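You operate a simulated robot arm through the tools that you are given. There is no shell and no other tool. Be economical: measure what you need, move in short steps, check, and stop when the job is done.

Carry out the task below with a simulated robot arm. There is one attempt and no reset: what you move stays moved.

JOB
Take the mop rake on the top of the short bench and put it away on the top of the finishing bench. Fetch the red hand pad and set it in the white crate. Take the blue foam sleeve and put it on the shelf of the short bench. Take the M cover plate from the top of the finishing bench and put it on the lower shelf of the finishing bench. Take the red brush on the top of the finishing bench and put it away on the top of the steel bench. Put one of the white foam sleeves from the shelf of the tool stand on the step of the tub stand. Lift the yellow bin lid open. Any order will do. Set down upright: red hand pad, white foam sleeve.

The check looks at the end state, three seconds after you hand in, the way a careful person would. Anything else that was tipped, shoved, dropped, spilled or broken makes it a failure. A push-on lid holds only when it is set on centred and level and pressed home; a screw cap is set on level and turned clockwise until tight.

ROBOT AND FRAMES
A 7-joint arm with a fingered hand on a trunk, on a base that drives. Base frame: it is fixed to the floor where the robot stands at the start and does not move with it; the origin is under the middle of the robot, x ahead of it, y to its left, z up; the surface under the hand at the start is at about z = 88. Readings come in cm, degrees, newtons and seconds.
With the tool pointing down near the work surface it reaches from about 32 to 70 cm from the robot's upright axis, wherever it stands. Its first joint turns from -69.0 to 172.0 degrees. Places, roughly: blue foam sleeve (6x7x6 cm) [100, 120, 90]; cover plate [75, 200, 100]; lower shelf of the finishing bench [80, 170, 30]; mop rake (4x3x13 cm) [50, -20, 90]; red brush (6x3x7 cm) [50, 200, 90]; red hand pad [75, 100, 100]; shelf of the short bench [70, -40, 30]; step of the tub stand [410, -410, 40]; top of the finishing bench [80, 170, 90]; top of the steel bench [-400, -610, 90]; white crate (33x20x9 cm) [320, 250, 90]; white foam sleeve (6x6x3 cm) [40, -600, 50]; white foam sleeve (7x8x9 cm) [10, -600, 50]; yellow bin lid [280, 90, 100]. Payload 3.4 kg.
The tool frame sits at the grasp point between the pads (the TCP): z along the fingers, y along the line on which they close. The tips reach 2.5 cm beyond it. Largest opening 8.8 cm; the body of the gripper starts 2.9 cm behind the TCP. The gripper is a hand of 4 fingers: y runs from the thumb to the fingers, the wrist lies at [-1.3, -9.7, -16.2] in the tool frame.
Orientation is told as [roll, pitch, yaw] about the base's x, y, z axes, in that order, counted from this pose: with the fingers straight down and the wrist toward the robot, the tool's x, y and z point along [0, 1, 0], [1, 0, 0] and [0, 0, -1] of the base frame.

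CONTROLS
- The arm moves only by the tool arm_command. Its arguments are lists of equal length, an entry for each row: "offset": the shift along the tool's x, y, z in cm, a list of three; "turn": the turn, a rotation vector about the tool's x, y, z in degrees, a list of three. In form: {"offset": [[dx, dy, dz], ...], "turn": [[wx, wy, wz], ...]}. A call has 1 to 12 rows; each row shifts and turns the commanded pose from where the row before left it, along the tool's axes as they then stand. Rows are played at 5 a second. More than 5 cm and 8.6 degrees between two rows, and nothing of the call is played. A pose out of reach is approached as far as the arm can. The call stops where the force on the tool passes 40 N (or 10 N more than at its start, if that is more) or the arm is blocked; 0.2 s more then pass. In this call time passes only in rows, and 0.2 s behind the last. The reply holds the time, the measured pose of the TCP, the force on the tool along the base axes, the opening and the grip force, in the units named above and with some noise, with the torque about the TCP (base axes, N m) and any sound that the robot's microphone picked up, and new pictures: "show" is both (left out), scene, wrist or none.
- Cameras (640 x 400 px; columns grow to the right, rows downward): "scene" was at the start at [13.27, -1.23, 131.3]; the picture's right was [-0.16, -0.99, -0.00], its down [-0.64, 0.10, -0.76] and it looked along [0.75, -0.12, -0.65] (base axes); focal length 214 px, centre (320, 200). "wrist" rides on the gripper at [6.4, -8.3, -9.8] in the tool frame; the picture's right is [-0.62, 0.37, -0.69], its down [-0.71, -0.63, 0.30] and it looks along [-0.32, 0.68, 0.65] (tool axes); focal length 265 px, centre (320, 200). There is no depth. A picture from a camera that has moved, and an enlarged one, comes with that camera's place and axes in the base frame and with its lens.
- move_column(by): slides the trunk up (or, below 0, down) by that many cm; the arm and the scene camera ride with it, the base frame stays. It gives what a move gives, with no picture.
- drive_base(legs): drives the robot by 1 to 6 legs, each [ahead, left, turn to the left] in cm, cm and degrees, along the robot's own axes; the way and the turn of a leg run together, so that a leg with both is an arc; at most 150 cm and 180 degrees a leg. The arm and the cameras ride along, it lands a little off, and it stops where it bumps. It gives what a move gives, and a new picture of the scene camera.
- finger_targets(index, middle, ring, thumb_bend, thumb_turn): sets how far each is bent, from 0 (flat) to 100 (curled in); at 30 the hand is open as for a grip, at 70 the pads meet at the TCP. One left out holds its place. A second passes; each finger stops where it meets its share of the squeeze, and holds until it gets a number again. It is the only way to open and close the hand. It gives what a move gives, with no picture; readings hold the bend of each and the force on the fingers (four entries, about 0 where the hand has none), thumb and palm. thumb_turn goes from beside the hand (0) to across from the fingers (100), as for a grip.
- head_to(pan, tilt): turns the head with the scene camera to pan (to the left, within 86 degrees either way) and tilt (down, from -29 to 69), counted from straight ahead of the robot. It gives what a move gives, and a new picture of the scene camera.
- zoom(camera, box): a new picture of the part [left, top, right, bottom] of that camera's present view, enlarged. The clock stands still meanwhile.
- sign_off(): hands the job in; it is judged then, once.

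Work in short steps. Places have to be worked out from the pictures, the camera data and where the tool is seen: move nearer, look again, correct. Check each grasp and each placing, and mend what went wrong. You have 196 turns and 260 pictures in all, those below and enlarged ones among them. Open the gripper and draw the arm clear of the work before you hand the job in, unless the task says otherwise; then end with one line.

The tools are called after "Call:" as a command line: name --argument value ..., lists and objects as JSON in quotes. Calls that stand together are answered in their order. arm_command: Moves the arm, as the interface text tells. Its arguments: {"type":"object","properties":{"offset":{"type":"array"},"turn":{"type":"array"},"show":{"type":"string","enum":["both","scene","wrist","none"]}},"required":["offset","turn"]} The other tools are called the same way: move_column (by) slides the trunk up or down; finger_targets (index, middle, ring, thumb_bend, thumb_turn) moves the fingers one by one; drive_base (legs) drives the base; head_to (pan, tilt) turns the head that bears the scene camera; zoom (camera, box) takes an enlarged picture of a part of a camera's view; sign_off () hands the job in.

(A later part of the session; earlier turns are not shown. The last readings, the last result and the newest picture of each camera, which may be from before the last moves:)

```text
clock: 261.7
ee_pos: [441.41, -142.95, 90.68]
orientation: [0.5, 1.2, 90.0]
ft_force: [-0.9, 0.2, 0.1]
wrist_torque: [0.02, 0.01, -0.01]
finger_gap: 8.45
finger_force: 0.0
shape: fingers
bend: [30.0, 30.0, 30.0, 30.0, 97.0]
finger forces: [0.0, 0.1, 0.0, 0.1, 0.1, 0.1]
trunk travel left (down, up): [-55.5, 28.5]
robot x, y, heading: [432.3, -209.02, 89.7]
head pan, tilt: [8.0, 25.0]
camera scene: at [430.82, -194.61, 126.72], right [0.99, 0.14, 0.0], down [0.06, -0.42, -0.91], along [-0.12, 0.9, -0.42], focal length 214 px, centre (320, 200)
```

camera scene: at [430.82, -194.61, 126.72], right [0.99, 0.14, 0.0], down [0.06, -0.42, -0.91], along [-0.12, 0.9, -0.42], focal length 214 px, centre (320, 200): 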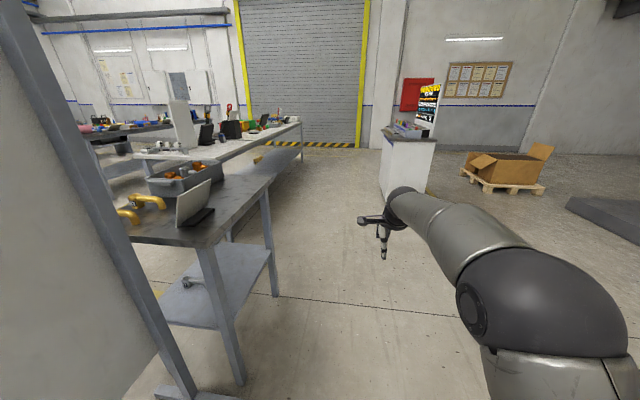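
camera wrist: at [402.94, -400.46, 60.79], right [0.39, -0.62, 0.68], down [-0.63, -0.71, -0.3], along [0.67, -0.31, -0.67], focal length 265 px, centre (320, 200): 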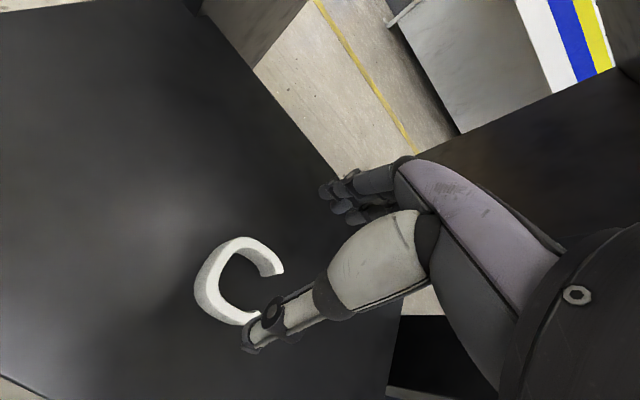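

Clear ahead. I drive along to y≈342, turn left, and go west round the bench's north end.

Call:
drive_base --legs '[[140, 0, 0], [140, 0, 0], [140, 0, 0], [131, 0, 0]]'

Call:
drive_base --legs '[[0, 0, 90]]'

Call:
head_to --pan 30 --tilt 25

```text
clock: 287.9
ee_pos: [446.1, 406.73, 90.7]
orientation: [0.5, 1.4, 89.2]
ft_force: [-0.9, -0.1, -0.2]
wrist_torque: [-0.04, 0.02, -0.01]
finger_gap: 8.42
finger_force: 0.0
shape: fingers
bend: [30.0, 30.0, 30.0, 30.0, 97.0]
finger forces: [0.0, 0.0, 0.0, 0.0, 0.1, 0.0]
trunk travel left (down, up): [-55.5, 28.5]
robot x, y, heading: [435.91, 341.23, 89.2]
head pan, tilt: [8.0, 25.0]
camera scene: at [434.83, 355.24, 126.71], right [0.99, 0.13, 0.0], down [0.05, -0.42, -0.91], along [-0.12, 0.9, -0.42], focal length 214 px, centre (320, 200)
```

scene: 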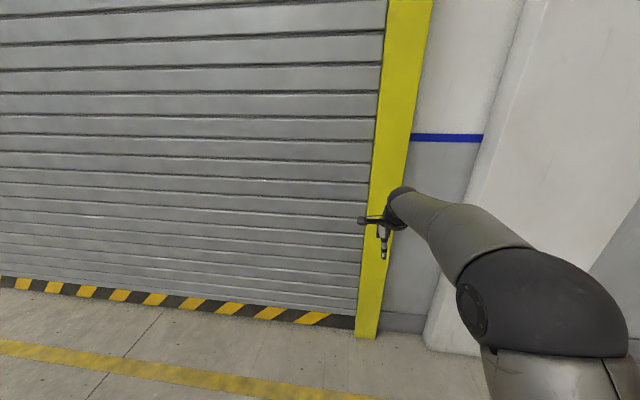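

```text
clock: 292.1
ee_pos: [370.26, 351.48, 90.66]
orientation: [0.5, 1.2, 178.7]
ft_force: [-0.2, -0.3, 0.3]
wrist_torque: [0.0, -0.01, -0.01]
finger_gap: 8.43
finger_force: 0.0
shape: fingers
bend: [30.0, 30.0, 30.0, 30.0, 97.0]
finger forces: [0.1, 0.0, 0.1, 0.1, 0.1, 0.1]
trunk travel left (down, up): [-55.5, 28.5]
robot x, y, heading: [435.93, 341.06, 178.7]
head pan, tilt: [8.0, 25.0]
camera scene: at [421.77, 340.09, 126.72], right [-0.12, 0.99, 0.0], down [0.42, 0.05, -0.91], along [-0.9, -0.11, -0.42], focal length 214 px, centre (320, 200)
```

scene: 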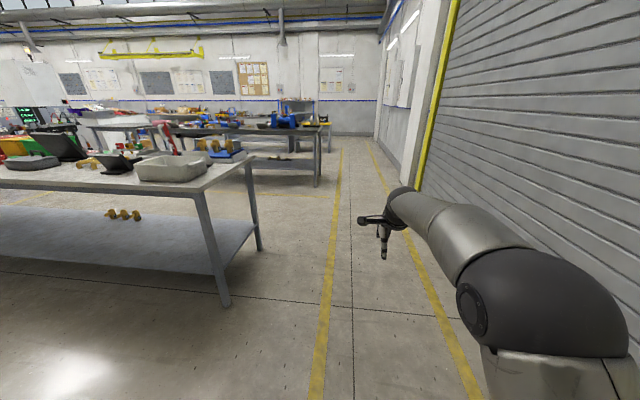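

```text
clock: 293.0
ee_pos: [370.11, 351.52, 90.8]
orientation: [0.5, 1.3, 178.7]
ft_force: [0.9, -0.4, -0.5]
wrist_torque: [-0.02, 0.01, 0.01]
finger_gap: 8.44
finger_force: 0.1
shape: fingers
bend: [30.0, 30.0, 30.0, 30.0, 97.0]
finger forces: [0.1, 0.0, 0.0, 0.1, 0.0, 0.0]
trunk travel left (down, up): [-55.5, 28.5]
robot x, y, heading: [436.07, 340.9, 178.6]
head pan, tilt: [30.0, 25.0]
camera scene: at [422.85, 336.75, 126.72], right [-0.48, 0.88, 0.0], down [0.37, 0.2, -0.91], along [-0.79, -0.44, -0.42], focal length 214 px, centre (320, 200)
```

scene: 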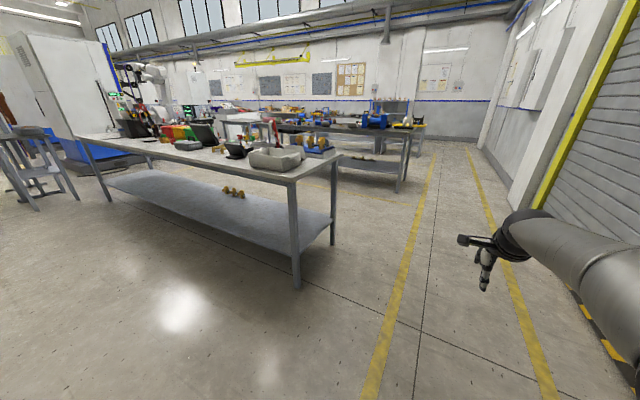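

The white crate is near this end of the back bench. I zoom in on it.

Call:
zoom --camera "scene" --box '[150, 100, 350, 225]'

```text
3.20 times, centred on (250, 162) of scene
camera zoom: at [422.85, 336.75, 126.72], right [-0.48, 0.88, 0.0], down [0.37, 0.2, -0.91], along [-0.79, -0.44, -0.42], focal length 686 px, centre (544, 320)
```

zoom: 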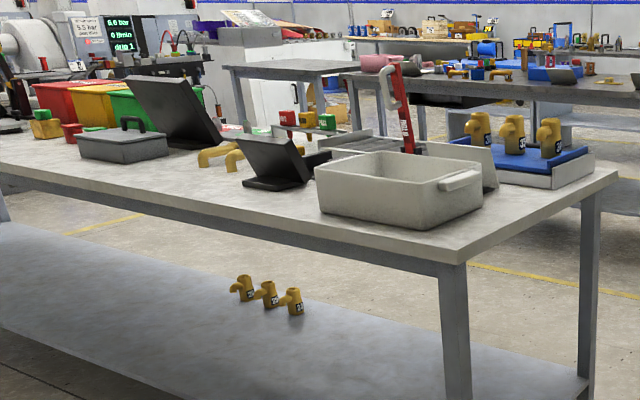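

Crate centre ≈(313,245). Now west to x≈195 and then strafe south along the finishing bench's far side to the M cover plate.

Call:
drive_base --legs '[[120, 0, 1.4], [121, 0, 0], [0, 60, 0]]'

Call:
drive_base --legs '[[0, 108, 0]]'

Call:
head_to --pan 0 --tilt 35

```text
clock: 307.7
ee_pos: [132.17, 288.58, 90.74]
orientation: [0.5, 1.3, -179.3]
ft_force: [0.5, -0.2, 0.1]
wrist_torque: [-0.04, 0.03, -0.01]
finger_gap: 8.44
finger_force: 0.1
shape: fingers
bend: [30.0, 30.0, 30.0, 30.0, 97.0]
finger forces: [0.0, 0.0, 0.1, 0.0, 0.0, 0.0]
trunk travel left (down, up): [-55.5, 28.5]
robot x, y, heading: [198.18, 280.25, -179.3]
head pan, tilt: [30.0, 25.0]
camera scene: at [185.18, 275.72, 126.72], right [-0.51, 0.86, 0.0], down [0.36, 0.22, -0.91], along [-0.78, -0.46, -0.42], focal length 214 px, centre (320, 200)
```

scene: 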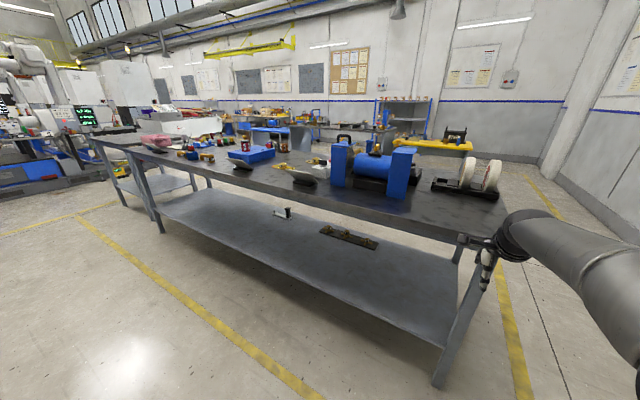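

```text
clock: 313.2
ee_pos: [133.8, 179.45, 90.62]
orientation: [0.5, 1.3, -178.8]
ft_force: [0.5, -0.9, 0.5]
wrist_torque: [-0.02, -0.01, 0.03]
finger_gap: 8.44
finger_force: 0.1
shape: fingers
bend: [30.0, 30.0, 30.0, 30.0, 97.0]
finger forces: [0.0, 0.0, 0.0, 0.0, 0.0, 0.1]
trunk travel left (down, up): [-55.5, 28.5]
robot x, y, heading: [200.08, 171.73, -178.7]
head pan, tilt: [30.0, 25.0]
camera scene: at [187.16, 166.92, 126.72], right [-0.52, 0.85, 0.0], down [0.36, 0.22, -0.91], along [-0.77, -0.47, -0.42], focal length 214 px, centre (320, 200)
```

scene: 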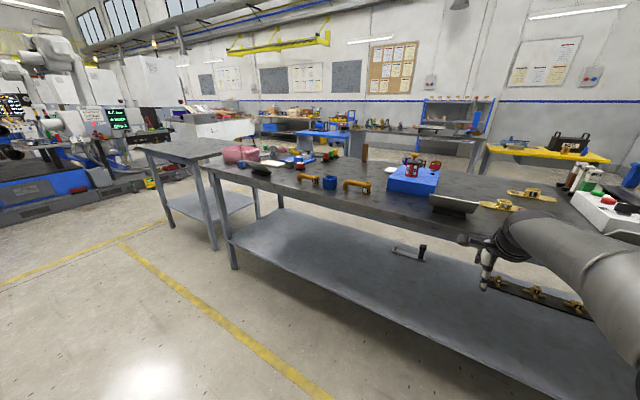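

```text
clock: 314.2
ee_pos: [133.93, 179.5, 90.69]
orientation: [0.7, 1.3, -178.8]
ft_force: [0.1, -0.2, -0.5]
wrist_torque: [0.0, 0.01, -0.02]
finger_gap: 8.45
finger_force: 0.0
shape: fingers
bend: [30.0, 30.0, 30.0, 30.0, 97.0]
finger forces: [0.0, 0.1, 0.0, 0.1, 0.1, 0.1]
trunk travel left (down, up): [-55.5, 28.5]
robot x, y, heading: [200.21, 171.47, -178.9]
head pan, tilt: [0.0, 35.0]
camera scene: at [186.23, 171.53, 125.14], right [-0.02, 1.0, 0.0], down [0.57, 0.01, -0.82], along [-0.82, -0.02, -0.57], focal length 214 px, centre (320, 200)
```

scene: 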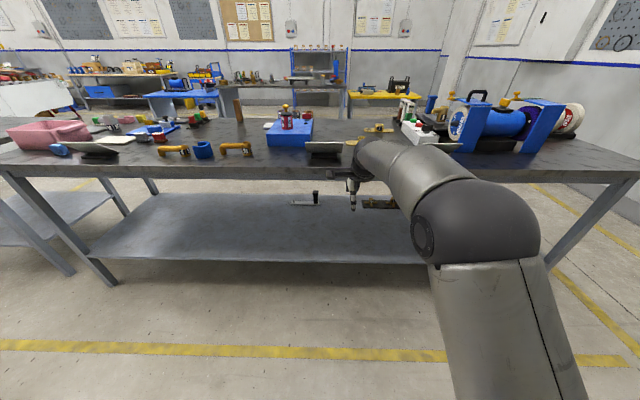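

The M plate is at about (86,186), just behind the drum card. I raise the hand and drive in.

Call:
move_column --by 25

Call:
drive_base --legs '[[43, 0, 0]]'

Call:
arm_command --offset '[[0, 0, 0]]' --turn '[[0, 0, 0]]' --show "wrist"

```text
clock: 316.8
ee_pos: [134.03, 179.46, 115.67]
orientation: [0.6, 1.2, -178.8]
ft_force: [-0.1, 0.5, -0.3]
wrist_torque: [-0.02, 0.01, -0.01]
finger_gap: 8.46
finger_force: 0.1
shape: fingers
bend: [30.0, 30.0, 30.0, 30.0, 97.0]
finger forces: [0.0, 0.0, 0.0, 0.0, 0.0, 0.0]
trunk travel left (down, up): [-80.5, 3.5]
robot x, y, heading: [200.07, 171.74, -178.6]
head pan, tilt: [0.0, 35.0]
```

```text
clock: 319.4
ee_pos: [91.27, 178.73, 115.68]
orientation: [0.6, 1.3, -179.1]
ft_force: [0.4, 0.0, 0.3]
wrist_torque: [-0.01, 0.02, 0.0]
finger_gap: 8.45
finger_force: 0.0
shape: fingers
bend: [30.0, 30.0, 30.0, 30.0, 97.0]
finger forces: [0.0, 0.0, 0.0, 0.0, 0.0, 0.1]
trunk travel left (down, up): [-80.5, 3.5]
robot x, y, heading: [157.31, 171.21, -178.7]
head pan, tilt: [0.0, 35.0]
camera scene: at [143.52, 170.69, 150.14], right [-0.02, 1.0, 0.0], down [0.57, 0.01, -0.82], along [-0.82, -0.02, -0.57], focal length 214 px, centre (320, 200)
```

scene: 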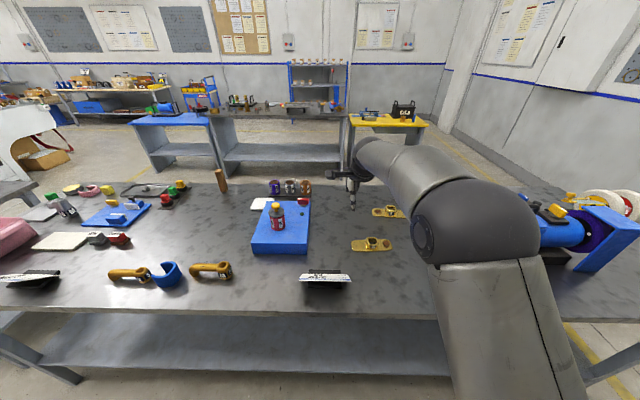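

```text
clock: 319.8
ee_pos: [91.37, 178.79, 115.77]
orientation: [0.6, 1.3, -178.9]
ft_force: [0.2, 0.7, -0.4]
wrist_torque: [0.01, 0.01, -0.01]
finger_gap: 8.44
finger_force: 0.1
shape: fingers
bend: [30.0, 30.0, 30.0, 30.0, 97.0]
finger forces: [0.1, 0.0, 0.1, 0.0, 0.0, 0.1]
trunk travel left (down, up): [-80.5, 3.5]
robot x, y, heading: [157.14, 170.8, -178.8]
head pan, tilt: [0.0, 35.0]
camera wrist: at [99.55, 172.48, 125.82], right [-0.39, 0.62, 0.68], down [0.62, 0.72, -0.3], along [-0.68, 0.31, -0.67], focal length 265 px, centre (320, 200)
```

wrist: 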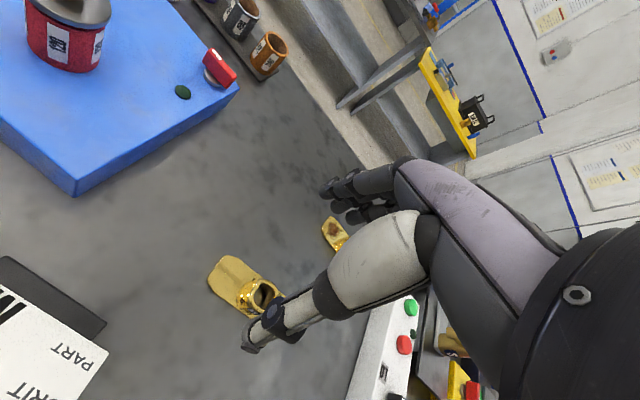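

Plate centred around (85.5,188.6), long along y, with a ring boss. I zoom for its shape.

Call:
zoom --camera "scene" --box '[330, 190, 426, 260]'

Call:
zoom --camera "wrist" --box '[190, 220, 350, 320]'

```text
5.71 times, centred on (378, 225) of scene
camera zoom: at [143.58, 170.69, 150.15], right [-0.02, 1.0, 0.0], down [0.57, 0.01, -0.82], along [-0.82, -0.02, -0.57], focal length 1226 px, centre (-11, 57)
```

zoom: 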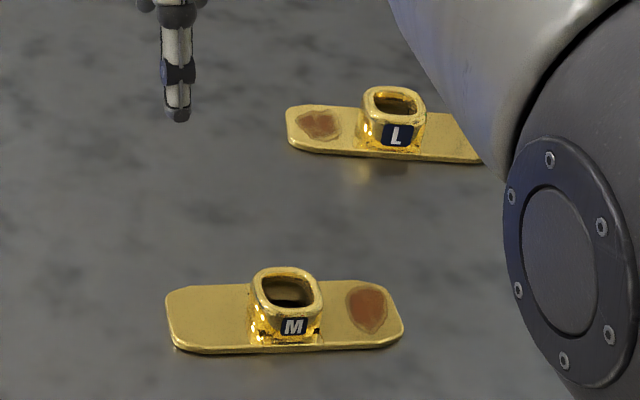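

```text
4.00 times, centred on (270, 270) of wrist
camera zoom: at [99.55, 172.48, 125.82], right [-0.39, 0.62, 0.68], down [0.62, 0.72, -0.3], along [-0.68, 0.31, -0.67], focal length 1062 px, centre (520, -80)
```

zoom: 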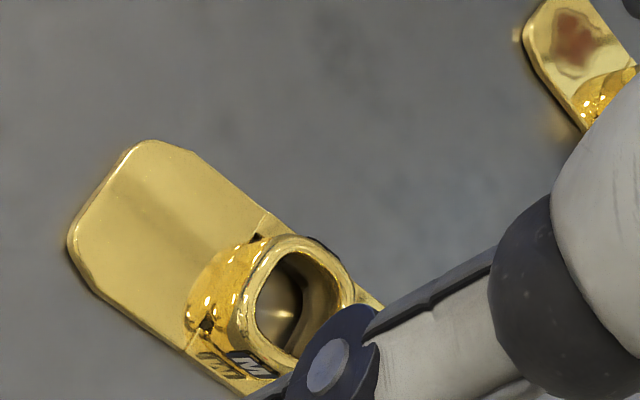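

I bring the base 10 cm ahead and 8 cm right, then set the tool over the ring boss.

Call:
drive_base --legs '[[10, -8, 0]]'

Call:
arm_command --offset '[[0, -2, 0], [0, -2, 0]]' --turn '[[0, 0, 0], [0, 0, 0]]' --show "wrist"

```text
clock: 321.1
ee_pos: [81.16, 186.66, 115.81]
orientation: [0.6, 1.2, -179.0]
ft_force: [-0.4, 0.2, 0.1]
wrist_torque: [0.01, -0.02, 0.02]
finger_gap: 8.43
finger_force: 0.0
shape: fingers
bend: [30.0, 30.0, 30.0, 30.0, 97.0]
finger forces: [0.0, 0.0, 0.0, 0.1, 0.0, 0.0]
trunk travel left (down, up): [-80.5, 3.5]
robot x, y, heading: [146.91, 178.91, -179.0]
head pan, tilt: [0.0, 35.0]
camera scene: at [133.4, 178.56, 150.14], right [-0.02, 1.0, 0.0], down [0.57, 0.01, -0.82], along [-0.82, -0.01, -0.57], focal length 214 px, centre (320, 200)
```

scene: 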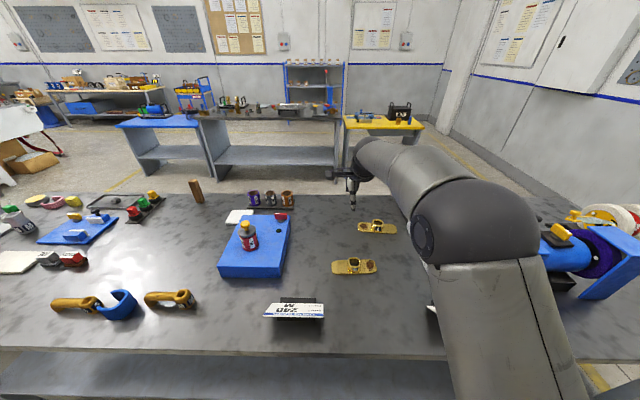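

```text
clock: 321.7
ee_pos: [85.04, 186.82, 115.79]
orientation: [0.7, 1.3, -179.0]
ft_force: [0.1, -0.3, 0.1]
wrist_torque: [0.03, -0.02, 0.04]
finger_gap: 8.45
finger_force: 0.1
shape: fingers
bend: [30.0, 30.0, 30.0, 30.0, 97.0]
finger forces: [0.0, 0.1, 0.0, 0.1, 0.1, 0.0]
trunk travel left (down, up): [-80.5, 3.5]
robot x, y, heading: [147.05, 178.96, -179.0]
head pan, tilt: [0.0, 35.0]
camera wrist: at [93.36, 180.47, 125.93], right [-0.39, 0.62, 0.68], down [0.62, 0.72, -0.3], along [-0.67, 0.31, -0.67], focal length 265 px, centre (320, 200)
```

wrist: 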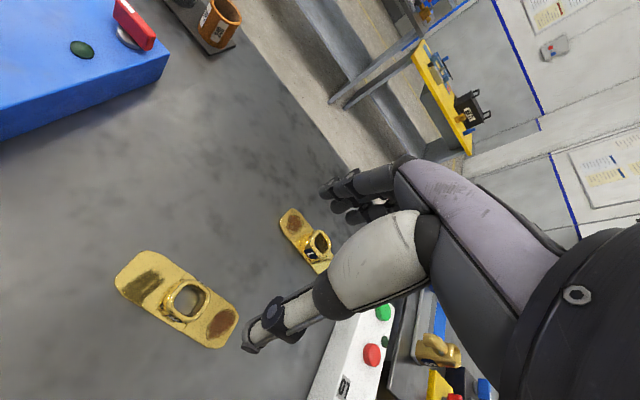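

Ring centre ≈(86,188.5). I correct and descend half way.

Call:
arm_command --offset '[[-1.7, -0.8, 0], [0, 0, 4], [0, 0, 4], [0, 0, 4]]' --turn '[[0, 0, -2], [0, 0, 0], [0, 0, 0], [0, 0, 0]]' --show "wrist"

Call:
zoom --camera "wrist" --box '[160, 180, 360, 360]'

```text
clock: 322.7
ee_pos: [86.01, 188.33, 103.9]
orientation: [0.7, 1.2, -177.1]
ft_force: [0.2, 0.0, -0.1]
wrist_torque: [-0.01, 0.01, 0.01]
finger_gap: 8.44
finger_force: 0.0
shape: fingers
bend: [30.0, 30.0, 30.0, 30.0, 97.0]
finger forces: [0.0, 0.0, 0.0, 0.0, 0.0, 0.0]
trunk travel left (down, up): [-80.5, 3.5]
robot x, y, heading: [146.81, 178.83, -179.0]
head pan, tilt: [0.0, 35.0]
camera wrist: at [94.37, 182.36, 113.97], right [-0.42, 0.61, 0.68], down [0.6, 0.74, -0.3], along [-0.68, 0.28, -0.67], focal length 265 px, centre (320, 200)
```

wrist: 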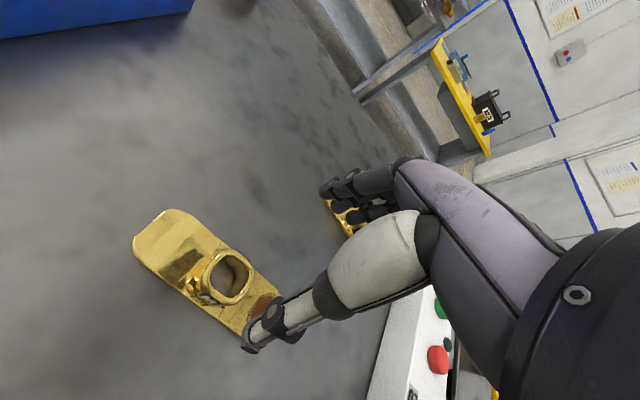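

```text
2.22 times, centred on (260, 270) of wrist
camera zoom: at [94.37, 182.36, 113.97], right [-0.42, 0.61, 0.68], down [0.6, 0.74, -0.3], along [-0.68, 0.28, -0.67], focal length 590 px, centre (453, 44)
```

zoom: 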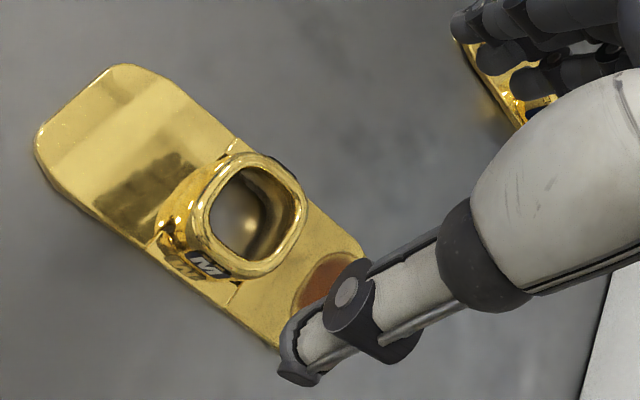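

On target. Descend to z≈92.2.

Call:
arm_command --offset '[[-0.2, -0.2, 4], [0, 0, 4], [0, 0, 2.5], [0, 0, 1.2]]' --turn '[[0, 0, 0], [0, 0, 0], [0, 0, 0], [0, 0, 0]]' --show "wrist"

Call:
zoom --camera "scene" --box '[300, 190, 420, 290]'

```text
clock: 323.7
ee_pos: [86.49, 188.4, 92.05]
orientation: [0.5, 1.2, -177.1]
ft_force: [0.1, 0.0, 0.9]
wrist_torque: [0.01, 0.02, 0.0]
finger_gap: 8.44
finger_force: 0.0
shape: fingers
bend: [30.0, 30.0, 30.0, 30.0, 97.0]
finger forces: [0.0, 0.0, 0.0, 0.0, 0.1, 0.0]
trunk travel left (down, up): [-80.5, 3.5]
robot x, y, heading: [147.42, 178.88, -178.9]
head pan, tilt: [0.0, 35.0]
camera wrist: at [94.94, 182.44, 102.2], right [-0.41, 0.61, 0.68], down [0.6, 0.74, -0.3], along [-0.69, 0.28, -0.67], focal length 265 px, centre (320, 200)
```

wrist: 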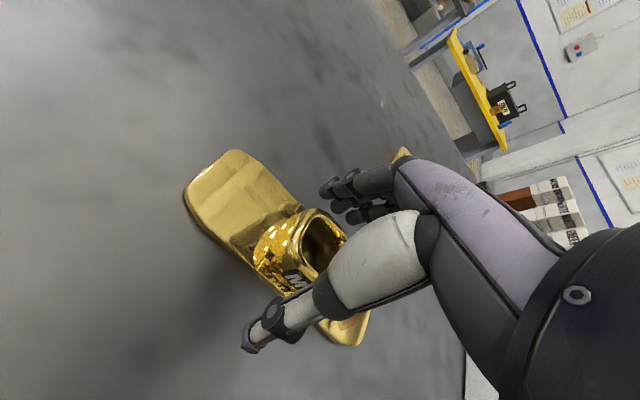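

```text
4.00 times, centred on (360, 240) of scene
camera zoom: at [133.34, 178.58, 150.14], right [-0.02, 1.0, 0.0], down [0.57, 0.01, -0.82], along [-0.82, -0.01, -0.57], focal length 858 px, centre (160, 40)
```

zoom: 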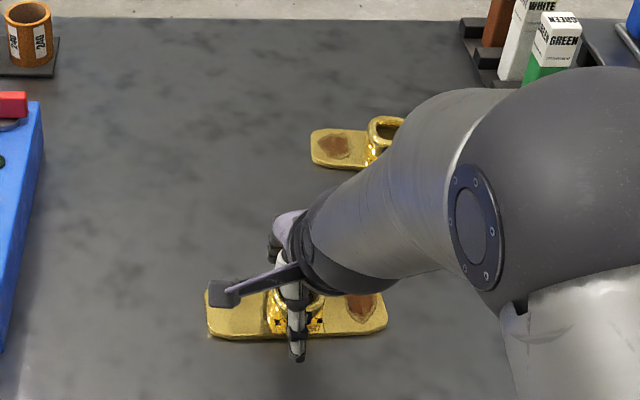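

Ring is between thumb and fingers. Closing.

Call:
finger_targets --index 68 --middle 68 --ring 68 --thumb_bend 68

Call:
arm_command --offset '[[0, 0, -1], [0, 0, -2], [0, 0, -3]]' --turn '[[0, 0, 0], [0, 0, 0], [0, 0, 0]]' --show "both"

```text
clock: 324.7
ee_pos: [86.51, 188.35, 92.11]
orientation: [0.7, 1.3, -177.0]
ft_force: [0.4, 0.1, -0.4]
wrist_torque: [0.01, 0.05, 0.02]
finger_gap: 3.44
finger_force: 15.4
shape: fingers
bend: [59.0, 60.0, 62.0, 52.0, 94.0]
finger forces: [4.9, 6.5, 3.9, 0.1, 15.1, 0.0]
trunk travel left (down, up): [-80.5, 3.5]
robot x, y, heading: [147.2, 178.72, -179.1]
head pan, tilt: [0.0, 35.0]
```

```text
clock: 325.5
ee_pos: [86.37, 188.48, 98.13]
orientation: [0.6, 1.3, -177.0]
ft_force: [0.5, -0.3, -2.7]
wrist_torque: [-0.01, 0.05, -0.01]
finger_gap: 3.45
finger_force: 14.4
shape: fingers
bend: [59.0, 60.0, 62.0, 52.0, 94.0]
finger forces: [4.8, 6.1, 3.9, 0.0, 15.1, 0.0]
trunk travel left (down, up): [-80.5, 3.5]
robot x, y, heading: [147.45, 178.97, -179.1]
head pan, tilt: [0.0, 35.0]
camera scene: at [133.43, 178.58, 150.14], right [-0.02, 1.0, 0.0], down [0.57, 0.01, -0.82], along [-0.82, -0.01, -0.57], focal length 214 px, centre (320, 200)
camera wrist: at [94.88, 182.51, 108.27], right [-0.42, 0.61, 0.68], down [0.6, 0.74, -0.3], along [-0.68, 0.28, -0.67], focal length 265 px, centre (320, 200)
```

scene: 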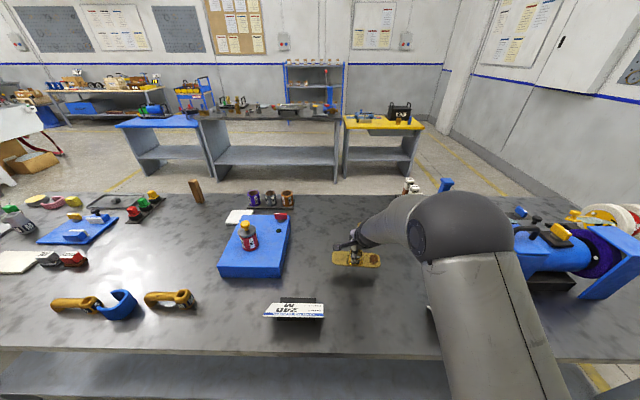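
wrist: 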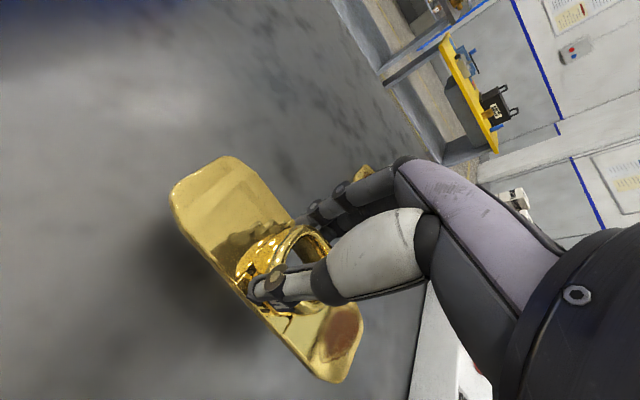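

Plate lifted. I raise it more, back away from the bench, and lower the trunk toward shelf height.

Call:
arm_command --offset '[[0, 0, -4], [0, 0, -4]]' --turn '[[0, 0, 0], [0, 0, 0]]' --show "none"

Call:
drive_base --legs '[[-50, 0, 0]]'

Call:
arm_command --offset '[[0, 0, 4], [0, 0, 4]]' --turn '[[0, 0, 0], [0, 0, 0]]' --show "none"

Call:
move_column --by -40

Call:
head_to --pan 10 --tilt 30

```text
clock: 326.1
ee_pos: [86.2, 188.56, 106.12]
orientation: [0.5, 1.3, -177.0]
ft_force: [0.2, 0.2, -3.0]
wrist_torque: [-0.01, 0.02, -0.01]
finger_gap: 3.43
finger_force: 14.5
shape: fingers
bend: [59.0, 60.0, 62.0, 52.0, 94.0]
finger forces: [5.0, 6.2, 3.9, 0.0, 14.9, 0.0]
trunk travel left (down, up): [-80.5, 3.5]
robot x, y, heading: [147.59, 178.71, -179.0]
head pan, tilt: [0.0, 35.0]
```

```text
clock: 329.0
ee_pos: [136.3, 189.42, 106.03]
orientation: [0.6, 1.2, -176.9]
ft_force: [0.3, 0.3, -3.3]
wrist_torque: [-0.01, 0.06, 0.02]
finger_gap: 3.42
finger_force: 14.5
shape: fingers
bend: [59.0, 60.0, 62.0, 52.0, 94.0]
finger forces: [4.9, 6.2, 3.8, 0.0, 14.9, 0.1]
trunk travel left (down, up): [-80.5, 3.5]
robot x, y, heading: [197.76, 179.51, -178.9]
head pan, tilt: [0.0, 35.0]
camera scene: at [183.43, 179.52, 150.13], right [-0.02, 1.0, 0.0], down [0.57, 0.01, -0.82], along [-0.82, -0.02, -0.57], focal length 214 px, centre (320, 200)
```

scene: 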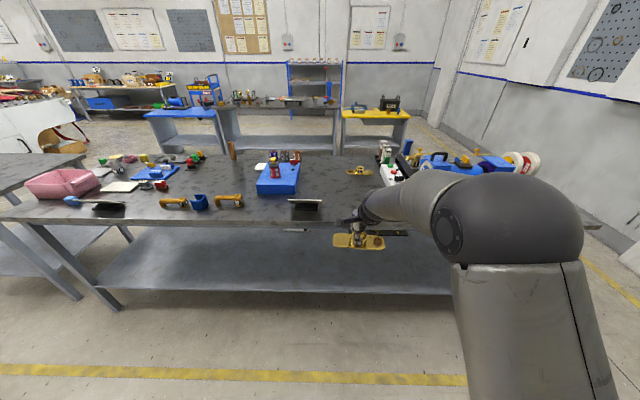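

```text
clock: 329.6
ee_pos: [136.5, 189.48, 97.93]
orientation: [0.6, 1.3, -176.9]
ft_force: [0.3, 0.2, -3.8]
wrist_torque: [-0.02, 0.01, 0.01]
finger_gap: 3.44
finger_force: 15.1
shape: fingers
bend: [59.0, 60.0, 62.0, 52.0, 94.0]
finger forces: [4.7, 6.1, 3.7, 0.0, 14.8, 0.0]
trunk travel left (down, up): [-80.5, 3.5]
robot x, y, heading: [197.24, 179.4, -178.7]
head pan, tilt: [0.0, 35.0]
```

```text
clock: 333.5
ee_pos: [136.49, 189.41, 58.0]
orientation: [0.6, 1.3, -176.9]
ft_force: [-0.2, 1.1, -3.5]
wrist_torque: [-0.05, 0.0, 0.0]
finger_gap: 3.44
finger_force: 14.6
shape: fingers
bend: [59.0, 60.0, 62.0, 52.0, 94.0]
finger forces: [4.9, 6.1, 3.7, 0.1, 14.7, 0.0]
trunk travel left (down, up): [-40.5, 43.5]
robot x, y, heading: [197.5, 179.73, -178.8]
head pan, tilt: [0.0, 35.0]
```

```text
clock: 334.2
ee_pos: [136.47, 189.36, 58.02]
orientation: [0.6, 1.3, -176.9]
ft_force: [0.3, -0.8, -3.1]
wrist_torque: [-0.03, 0.0, -0.03]
finger_gap: 3.45
finger_force: 14.6
shape: fingers
bend: [59.0, 60.0, 62.0, 52.0, 94.0]
finger forces: [4.8, 6.1, 3.8, 0.0, 14.7, 0.0]
trunk travel left (down, up): [-40.5, 43.5]
robot x, y, heading: [197.65, 179.66, -179.2]
head pan, tilt: [10.0, 30.0]
camera scene: at [183.37, 177.95, 110.91], right [-0.19, 0.98, 0.0], down [0.49, 0.1, -0.87], along [-0.85, -0.17, -0.5], focal length 214 px, centre (320, 200)
```

scene: 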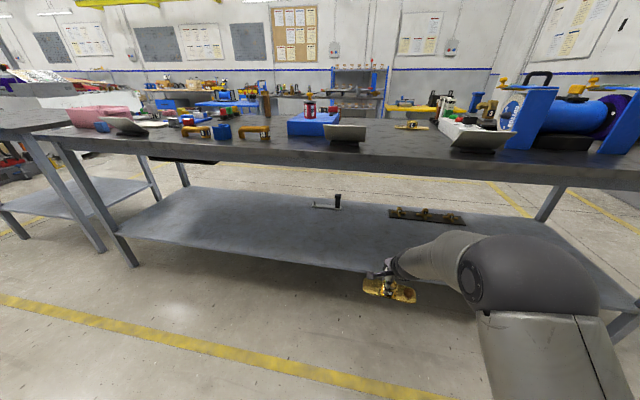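

The shelf (z≈25) is free near its far edge. I lower to z≈40 and drive in so the plate is at x≈93.

Call:
move_column --by -18

Call:
drive_base --legs '[[44, 0, 0]]'

Call:
arm_command --offset '[[0, 0, 2]]' --turn '[[0, 0, 0]]' --show "wrist"

```text
clock: 336.2
ee_pos: [136.47, 189.23, 39.85]
orientation: [0.6, 1.3, -176.9]
ft_force: [-0.2, -0.7, -2.7]
wrist_torque: [-0.04, 0.03, 0.0]
finger_gap: 3.41
finger_force: 14.4
shape: fingers
bend: [59.0, 60.0, 62.0, 52.0, 94.0]
finger forces: [4.8, 6.1, 3.8, 0.0, 14.8, 0.0]
trunk travel left (down, up): [-22.5, 61.5]
robot x, y, heading: [197.6, 179.82, -179.0]
head pan, tilt: [10.0, 30.0]
```

```text
clock: 338.8
ee_pos: [92.9, 188.34, 39.91]
orientation: [0.7, 1.2, -176.8]
ft_force: [0.6, -0.6, -3.5]
wrist_torque: [-0.04, 0.04, 0.03]
finger_gap: 3.42
finger_force: 15.0
shape: fingers
bend: [59.0, 60.0, 62.0, 52.0, 94.0]
finger forces: [4.8, 6.1, 3.7, 0.0, 14.7, 0.0]
trunk travel left (down, up): [-22.5, 61.5]
robot x, y, heading: [153.74, 179.0, -178.8]
head pan, tilt: [10.0, 30.0]
camera scene: at [139.78, 177.01, 92.91], right [-0.19, 0.98, 0.0], down [0.49, 0.1, -0.87], along [-0.85, -0.17, -0.5], focal length 214 px, centre (320, 200)
```

scene: 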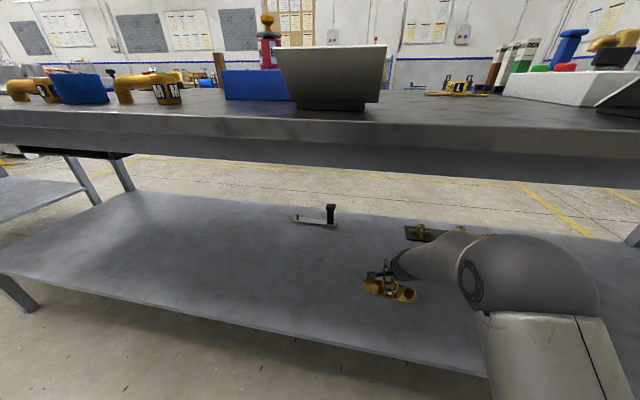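

```text
clock: 339.2
ee_pos: [93.0, 188.43, 37.82]
orientation: [0.6, 1.4, -176.8]
ft_force: [-0.5, 0.0, -3.1]
wrist_torque: [0.01, 0.01, -0.02]
finger_gap: 3.44
finger_force: 14.5
shape: fingers
bend: [59.0, 60.0, 62.0, 52.0, 94.0]
finger forces: [4.9, 6.1, 3.7, 0.0, 14.6, 0.0]
trunk travel left (down, up): [-22.5, 61.5]
robot x, y, heading: [154.16, 178.52, -178.8]
head pan, tilt: [10.0, 30.0]
camera wrist: at [101.4, 182.46, 48.03], right [-0.42, 0.6, 0.68], down [0.6, 0.75, -0.3], along [-0.69, 0.28, -0.67], focal length 265 px, centre (320, 200)
```

wrist: 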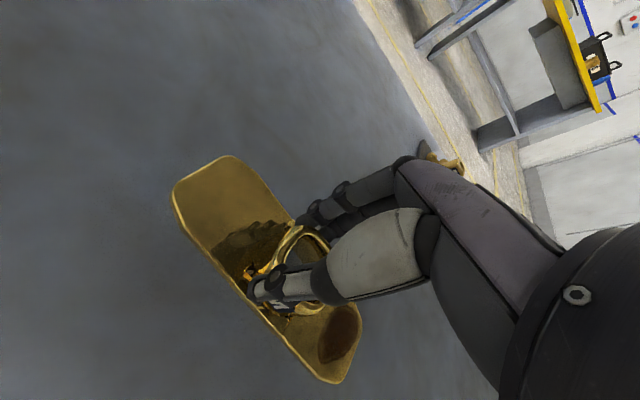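

Clear all round. I lower in small rows until contact.

Call:
arm_command --offset '[[0, 0, 1.5], [0, 0, 1.5], [0, 0, 1], [0, 0, 0.5], [0, 0, 0.5], [0, 0, 0.5], [0, 0, 0.5]]' --turn '[[0, 0, 0], [0, 0, 0], [0, 0, 0], [0, 0, 0], [0, 0, 0], [0, 0, 0], [0, 0, 0]]' --show "wrist"

```text
clock: 340.7
ee_pos: [92.53, 188.17, 33.32]
orientation: [0.8, -0.2, -176.9]
ft_force: [4.9, 0.6, 21.1]
wrist_torque: [0.04, -0.4, 0.03]
finger_gap: 3.44
finger_force: 19.3
shape: fingers
bend: [63.0, 62.0, 65.0, 52.0, 93.0]
finger forces: [4.3, 5.8, 3.4, 0.0, 24.1, 0.1]
trunk travel left (down, up): [-22.5, 61.5]
robot x, y, heading: [153.83, 178.83, -178.7]
head pan, tilt: [10.0, 30.0]
stopped in row 7: the force on the tool passed its limit at 44 N (the readings are from after the stop); the commanded pose is now the measured one
camera wrist: at [101.29, 182.27, 43.4], right [-0.4, 0.61, 0.69], down [0.59, 0.74, -0.31], along [-0.7, 0.28, -0.66], focal length 265 px, centre (320, 200)
```

wrist: 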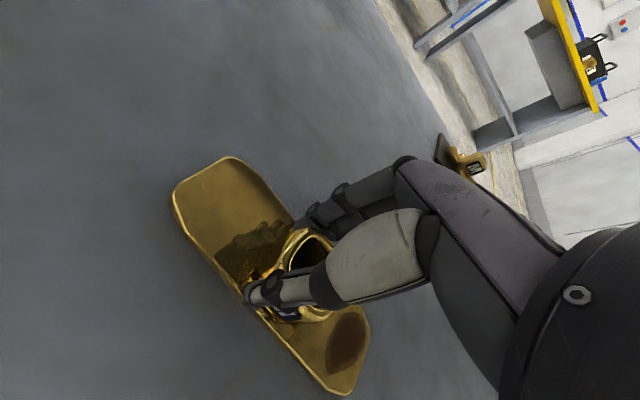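

Plate is on the shelf (z≈29.5). I ease up a little, open and rise.

Call:
arm_command --offset '[[0, 0, -0.3]]' --turn '[[-1.4, 0, 0]]' --show "none"

Call:
finger_targets --index 30 --middle 30 --ring 30 --thumb_bend 30

Call:
arm_command --offset '[[0, 0, -2], [0, 0, -3], [0, 0, -3]]' --turn '[[0, 0, 0], [0, 0, 0], [0, 0, 0]]' --show "both"

```text
clock: 341.1
ee_pos: [92.68, 188.23, 33.55]
orientation: [0.7, -1.3, -177.0]
ft_force: [1.0, -1.8, 18.6]
wrist_torque: [-0.03, -0.39, 0.0]
finger_gap: 3.4
finger_force: 17.9
shape: fingers
bend: [62.0, 62.0, 64.0, 52.0, 93.0]
finger forces: [4.4, 6.0, 3.5, 0.0, 22.0, 0.0]
trunk travel left (down, up): [-22.5, 61.5]
robot x, y, heading: [153.94, 178.87, -178.6]
head pan, tilt: [10.0, 30.0]
```

```text
clock: 342.1
ee_pos: [92.64, 188.24, 33.28]
orientation: [0.7, -0.9, -176.9]
ft_force: [0.0, 0.1, 0.2]
wrist_torque: [0.03, -0.02, 0.0]
finger_gap: 8.45
finger_force: 0.0
shape: fingers
bend: [30.0, 30.0, 30.0, 30.0, 97.0]
finger forces: [0.0, 0.0, 0.0, 0.0, 0.0, 0.0]
trunk travel left (down, up): [-22.5, 61.5]
robot x, y, heading: [153.44, 178.71, -178.8]
head pan, tilt: [10.0, 30.0]
```

```text
clock: 342.9
ee_pos: [92.75, 188.4, 41.27]
orientation: [0.7, -0.9, -176.9]
ft_force: [0.1, -0.7, -0.9]
wrist_torque: [0.0, -0.01, 0.0]
finger_gap: 8.45
finger_force: 0.0
shape: fingers
bend: [30.0, 30.0, 30.0, 30.0, 97.0]
finger forces: [0.0, 0.0, 0.0, 0.0, 0.1, 0.0]
trunk travel left (down, up): [-22.5, 61.5]
robot x, y, heading: [153.85, 178.96, -178.7]
head pan, tilt: [10.0, 30.0]
camera scene: at [139.83, 177.01, 92.92], right [-0.19, 0.98, 0.0], down [0.49, 0.1, -0.87], along [-0.85, -0.17, -0.5], focal length 214 px, centre (320, 200)
camera wrist: at [101.59, 182.46, 51.1], right [-0.39, 0.61, 0.69], down [0.59, 0.74, -0.32], along [-0.71, 0.28, -0.65], focal length 265 px, centre (320, 200)
```

scene: 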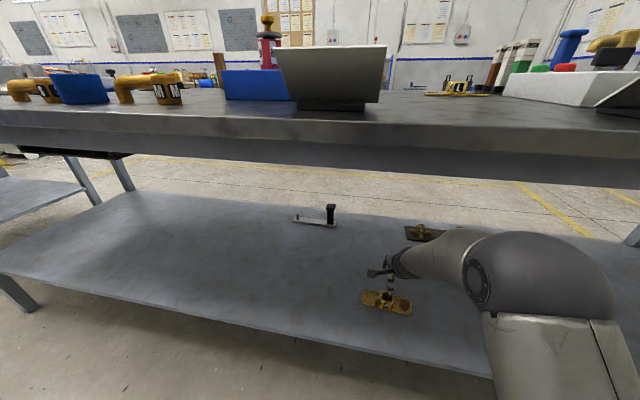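
wrist: 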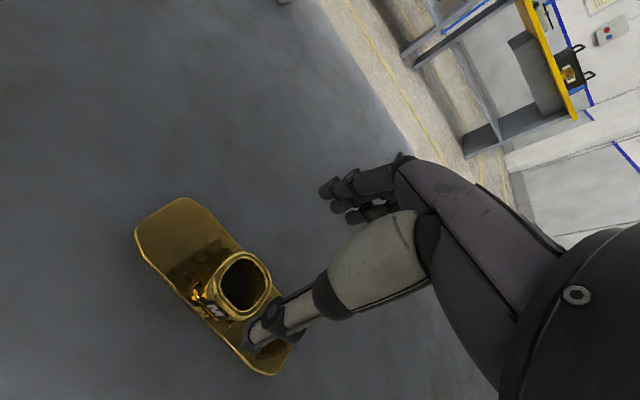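

Plate placed well. Next the red hand pad near (84,91): I back out, raise the trunk, and strafe along the bench.

Call:
arm_command --offset '[[0, 0, 0]]' --turn '[[1.6, 0, 0]]' --show "none"

Call:
drive_base --legs '[[-44, 0, 0]]'

Call:
move_column --by 40

Call:
move_column --by 18

Call:
head_to --pan 0 --tilt 38

Call:
drive_base --legs '[[0, 92, -1]]'

```text
clock: 343.3
ee_pos: [92.77, 188.38, 41.37]
orientation: [0.7, 0.6, -176.9]
ft_force: [0.5, -0.4, -0.2]
wrist_torque: [0.01, 0.02, 0.03]
finger_gap: 8.45
finger_force: 0.0
shape: fingers
bend: [30.0, 30.0, 30.0, 30.0, 97.0]
finger forces: [0.1, 0.0, 0.0, 0.0, 0.1, 0.0]
trunk travel left (down, up): [-22.5, 61.5]
robot x, y, heading: [153.89, 178.72, -178.7]
head pan, tilt: [10.0, 30.0]
```

```text
clock: 346.0
ee_pos: [137.12, 189.22, 41.22]
orientation: [0.7, 0.5, -176.8]
ft_force: [-0.4, 0.0, 0.8]
wrist_torque: [-0.01, 0.01, 0.0]
finger_gap: 8.45
finger_force: 0.1
shape: fingers
bend: [30.0, 30.0, 30.0, 30.0, 97.0]
finger forces: [0.0, 0.1, 0.1, 0.0, 0.0, 0.0]
trunk travel left (down, up): [-22.5, 61.5]
robot x, y, heading: [198.27, 179.71, -178.8]
head pan, tilt: [10.0, 30.0]
camera scene: at [184.25, 177.97, 92.92], right [-0.2, 0.98, 0.0], down [0.49, 0.1, -0.87], along [-0.85, -0.17, -0.5], focal length 214 px, centre (320, 200)
```

scene: 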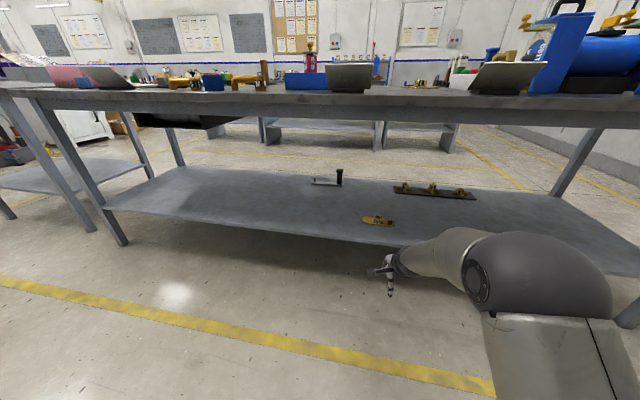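

```text
clock: 349.8
ee_pos: [137.16, 189.35, 81.27]
orientation: [0.7, 0.6, -176.8]
ft_force: [0.8, -0.2, 0.6]
wrist_torque: [-0.01, -0.03, -0.02]
finger_gap: 8.47
finger_force: 0.1
shape: fingers
bend: [30.0, 30.0, 30.0, 30.0, 97.0]
finger forces: [0.1, 0.0, 0.1, 0.1, 0.0, 0.0]
trunk travel left (down, up): [-62.5, 21.5]
robot x, y, heading: [198.52, 179.67, -178.6]
head pan, tilt: [10.0, 30.0]
```

```text
clock: 351.8
ee_pos: [137.11, 189.33, 99.28]
orientation: [0.7, 0.6, -176.8]
ft_force: [0.2, -0.3, -0.4]
wrist_torque: [0.0, 0.0, 0.0]
finger_gap: 8.46
finger_force: 0.1
shape: fingers
bend: [30.0, 30.0, 30.0, 30.0, 97.0]
finger forces: [0.0, 0.1, 0.0, 0.0, 0.0, 0.1]
trunk travel left (down, up): [-80.5, 3.5]
robot x, y, heading: [198.16, 179.73, -178.8]
head pan, tilt: [10.0, 30.0]
```

```text
clock: 352.5
ee_pos: [137.14, 189.28, 99.24]
orientation: [0.7, 0.6, -176.9]
ft_force: [-0.7, 0.0, 0.5]
wrist_torque: [-0.01, 0.01, -0.01]
finger_gap: 8.45
finger_force: 0.0
shape: fingers
bend: [30.0, 30.0, 30.0, 30.0, 97.0]
finger forces: [0.1, 0.0, 0.1, 0.1, 0.1, 0.0]
trunk travel left (down, up): [-80.5, 3.5]
robot x, y, heading: [198.31, 179.41, -178.8]
head pan, tilt: [0.0, 38.0]
camera scene: at [184.48, 179.54, 149.69], right [-0.02, 1.0, 0.0], down [0.62, 0.01, -0.79], along [-0.79, -0.02, -0.62], focal length 214 px, centre (320, 200)
```

scene: 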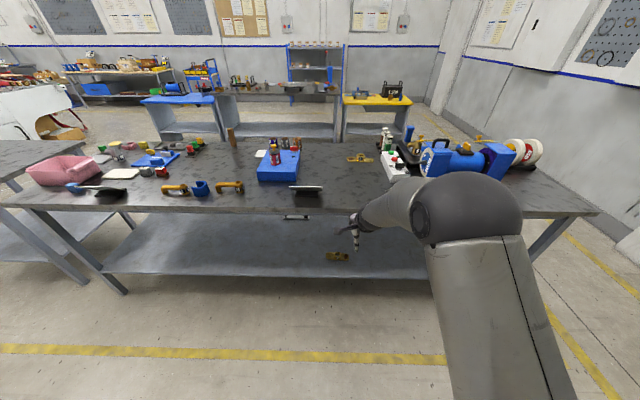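

```text
clock: 357.3
ee_pos: [138.78, 98.47, 99.26]
orientation: [0.6, 0.6, -177.4]
ft_force: [-0.3, 0.1, 0.3]
wrist_torque: [0.0, 0.0, 0.01]
finger_gap: 8.44
finger_force: 0.2
shape: fingers
bend: [30.0, 30.0, 30.0, 30.0, 97.0]
finger forces: [0.0, 0.1, 0.0, 0.0, 0.0, 0.0]
trunk travel left (down, up): [-80.5, 3.5]
robot x, y, heading: [199.81, 88.14, -179.5]
head pan, tilt: [0.0, 38.0]
camera scene: at [185.97, 88.25, 149.68], right [-0.01, 1.0, 0.0], down [0.62, 0.01, -0.79], along [-0.79, -0.01, -0.62], focal length 214 px, centre (320, 200)
```

scene: 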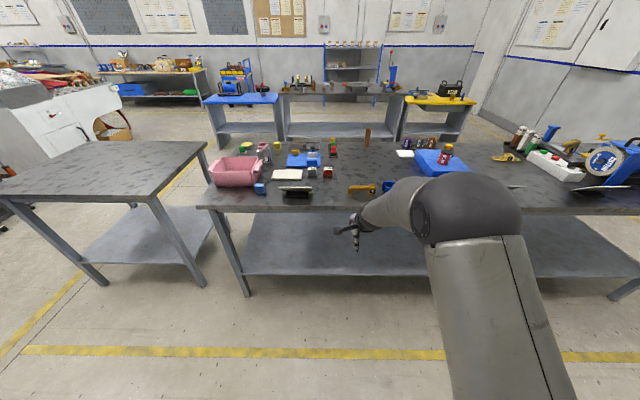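

I zoom in on the two blocks, and lift the arm before driving in.

Call:
zoom --camera "scene" --box '[230, 120, 410, 210]'

Call:
arm_command --offset '[[0, 0, -4], [0, 0, -4], [0, 0, -4]]' --turn '[[0, 0, 0], [0, 0, 0], [0, 0, 0]]' --show "none"

Call:
drive_base --legs '[[44, 0, 0]]'

Call:
zoom --camera "scene" --box '[220, 190, 420, 290]'

Call:
arm_command --offset '[[0, 0, 0]]' --turn '[[0, 0, 0]]' --show "wrist"

```text
3.56 times, centred on (320, 165) of scene
camera zoom: at [185.97, 88.25, 149.68], right [-0.01, 1.0, 0.0], down [0.62, 0.01, -0.79], along [-0.79, -0.01, -0.62], focal length 763 px, centre (320, 324)
```

zoom: 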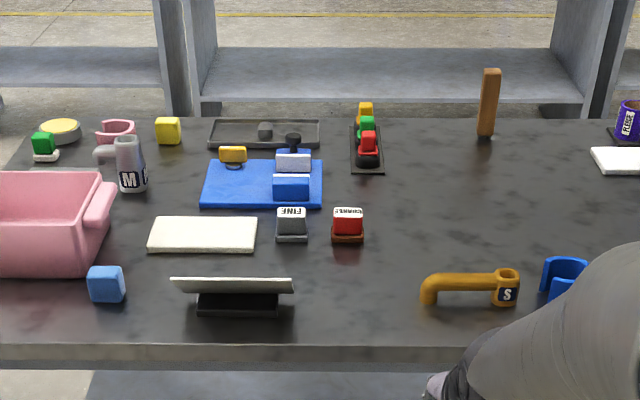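

```text
clock: 358.1
ee_pos: [138.77, 98.68, 111.33]
orientation: [0.6, 0.6, -177.4]
ft_force: [0.5, 0.1, 0.3]
wrist_torque: [0.01, -0.01, 0.03]
finger_gap: 8.44
finger_force: 0.0
shape: fingers
bend: [30.0, 30.0, 30.0, 30.0, 97.0]
finger forces: [0.1, 0.0, 0.0, 0.1, 0.0, 0.1]
trunk travel left (down, up): [-80.5, 3.5]
robot x, y, heading: [199.8, 88.24, -179.3]
head pan, tilt: [0.0, 38.0]
```

```text
clock: 360.8
ee_pos: [94.81, 98.23, 111.06]
orientation: [0.7, 0.6, -177.4]
ft_force: [-1.0, 1.0, 0.1]
wrist_torque: [0.02, 0.02, -0.01]
finger_gap: 8.41
finger_force: 0.1
shape: fingers
bend: [30.0, 30.0, 30.0, 30.0, 97.0]
finger forces: [0.0, 0.0, 0.1, 0.0, 0.1, 0.0]
trunk travel left (down, up): [-80.5, 3.5]
robot x, y, heading: [155.75, 87.48, -179.4]
head pan, tilt: [0.0, 38.0]
camera scene: at [142.12, 87.73, 149.68], right [-0.01, 1.0, 0.0], down [0.62, 0.01, -0.79], along [-0.79, -0.01, -0.62], focal length 214 px, centre (320, 200)
```

scene: 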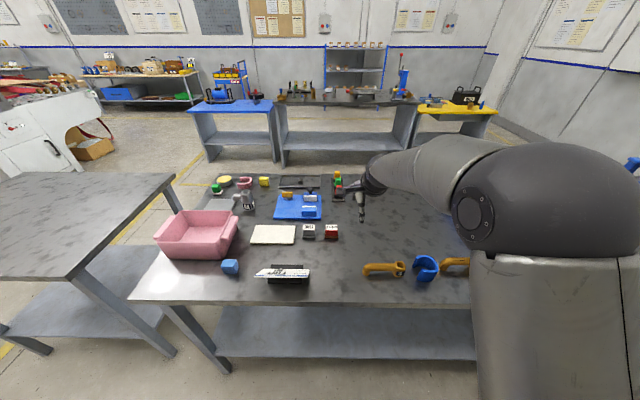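

```text
3.20 times, centred on (320, 240) of scene
camera zoom: at [142.12, 87.73, 149.68], right [-0.01, 1.0, 0.0], down [0.62, 0.01, -0.79], along [-0.79, -0.01, -0.62], focal length 686 px, centre (320, 72)
```

zoom: 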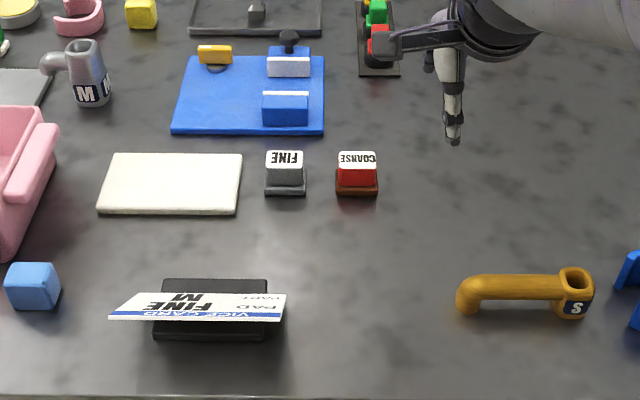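

```text
clock: 361.2
ee_pos: [94.87, 98.16, 111.27]
orientation: [0.7, 0.6, -177.4]
ft_force: [0.5, -0.5, 0.2]
wrist_torque: [0.0, -0.01, 0.01]
finger_gap: 8.41
finger_force: 0.1
shape: fingers
bend: [30.0, 30.0, 30.0, 30.0, 97.0]
finger forces: [0.1, 0.0, 0.1, 0.0, 0.0, 0.0]
trunk travel left (down, up): [-80.5, 3.5]
robot x, y, heading: [156.02, 87.79, -179.1]
head pan, tilt: [0.0, 38.0]
camera wrist: at [103.35, 92.08, 121.3], right [-0.4, 0.61, 0.68], down [0.6, 0.74, -0.31], along [-0.69, 0.29, -0.66], focal length 265 px, centre (320, 200)
```

wrist: 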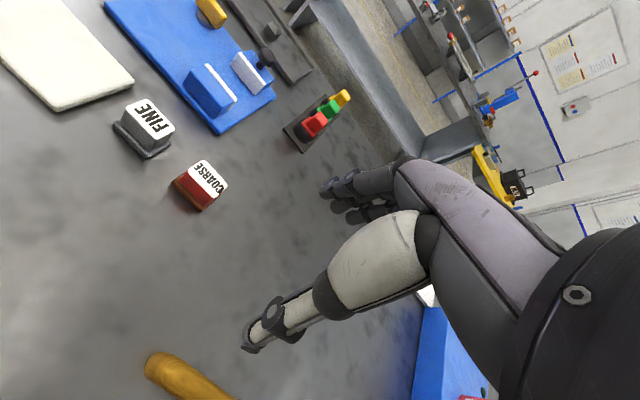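

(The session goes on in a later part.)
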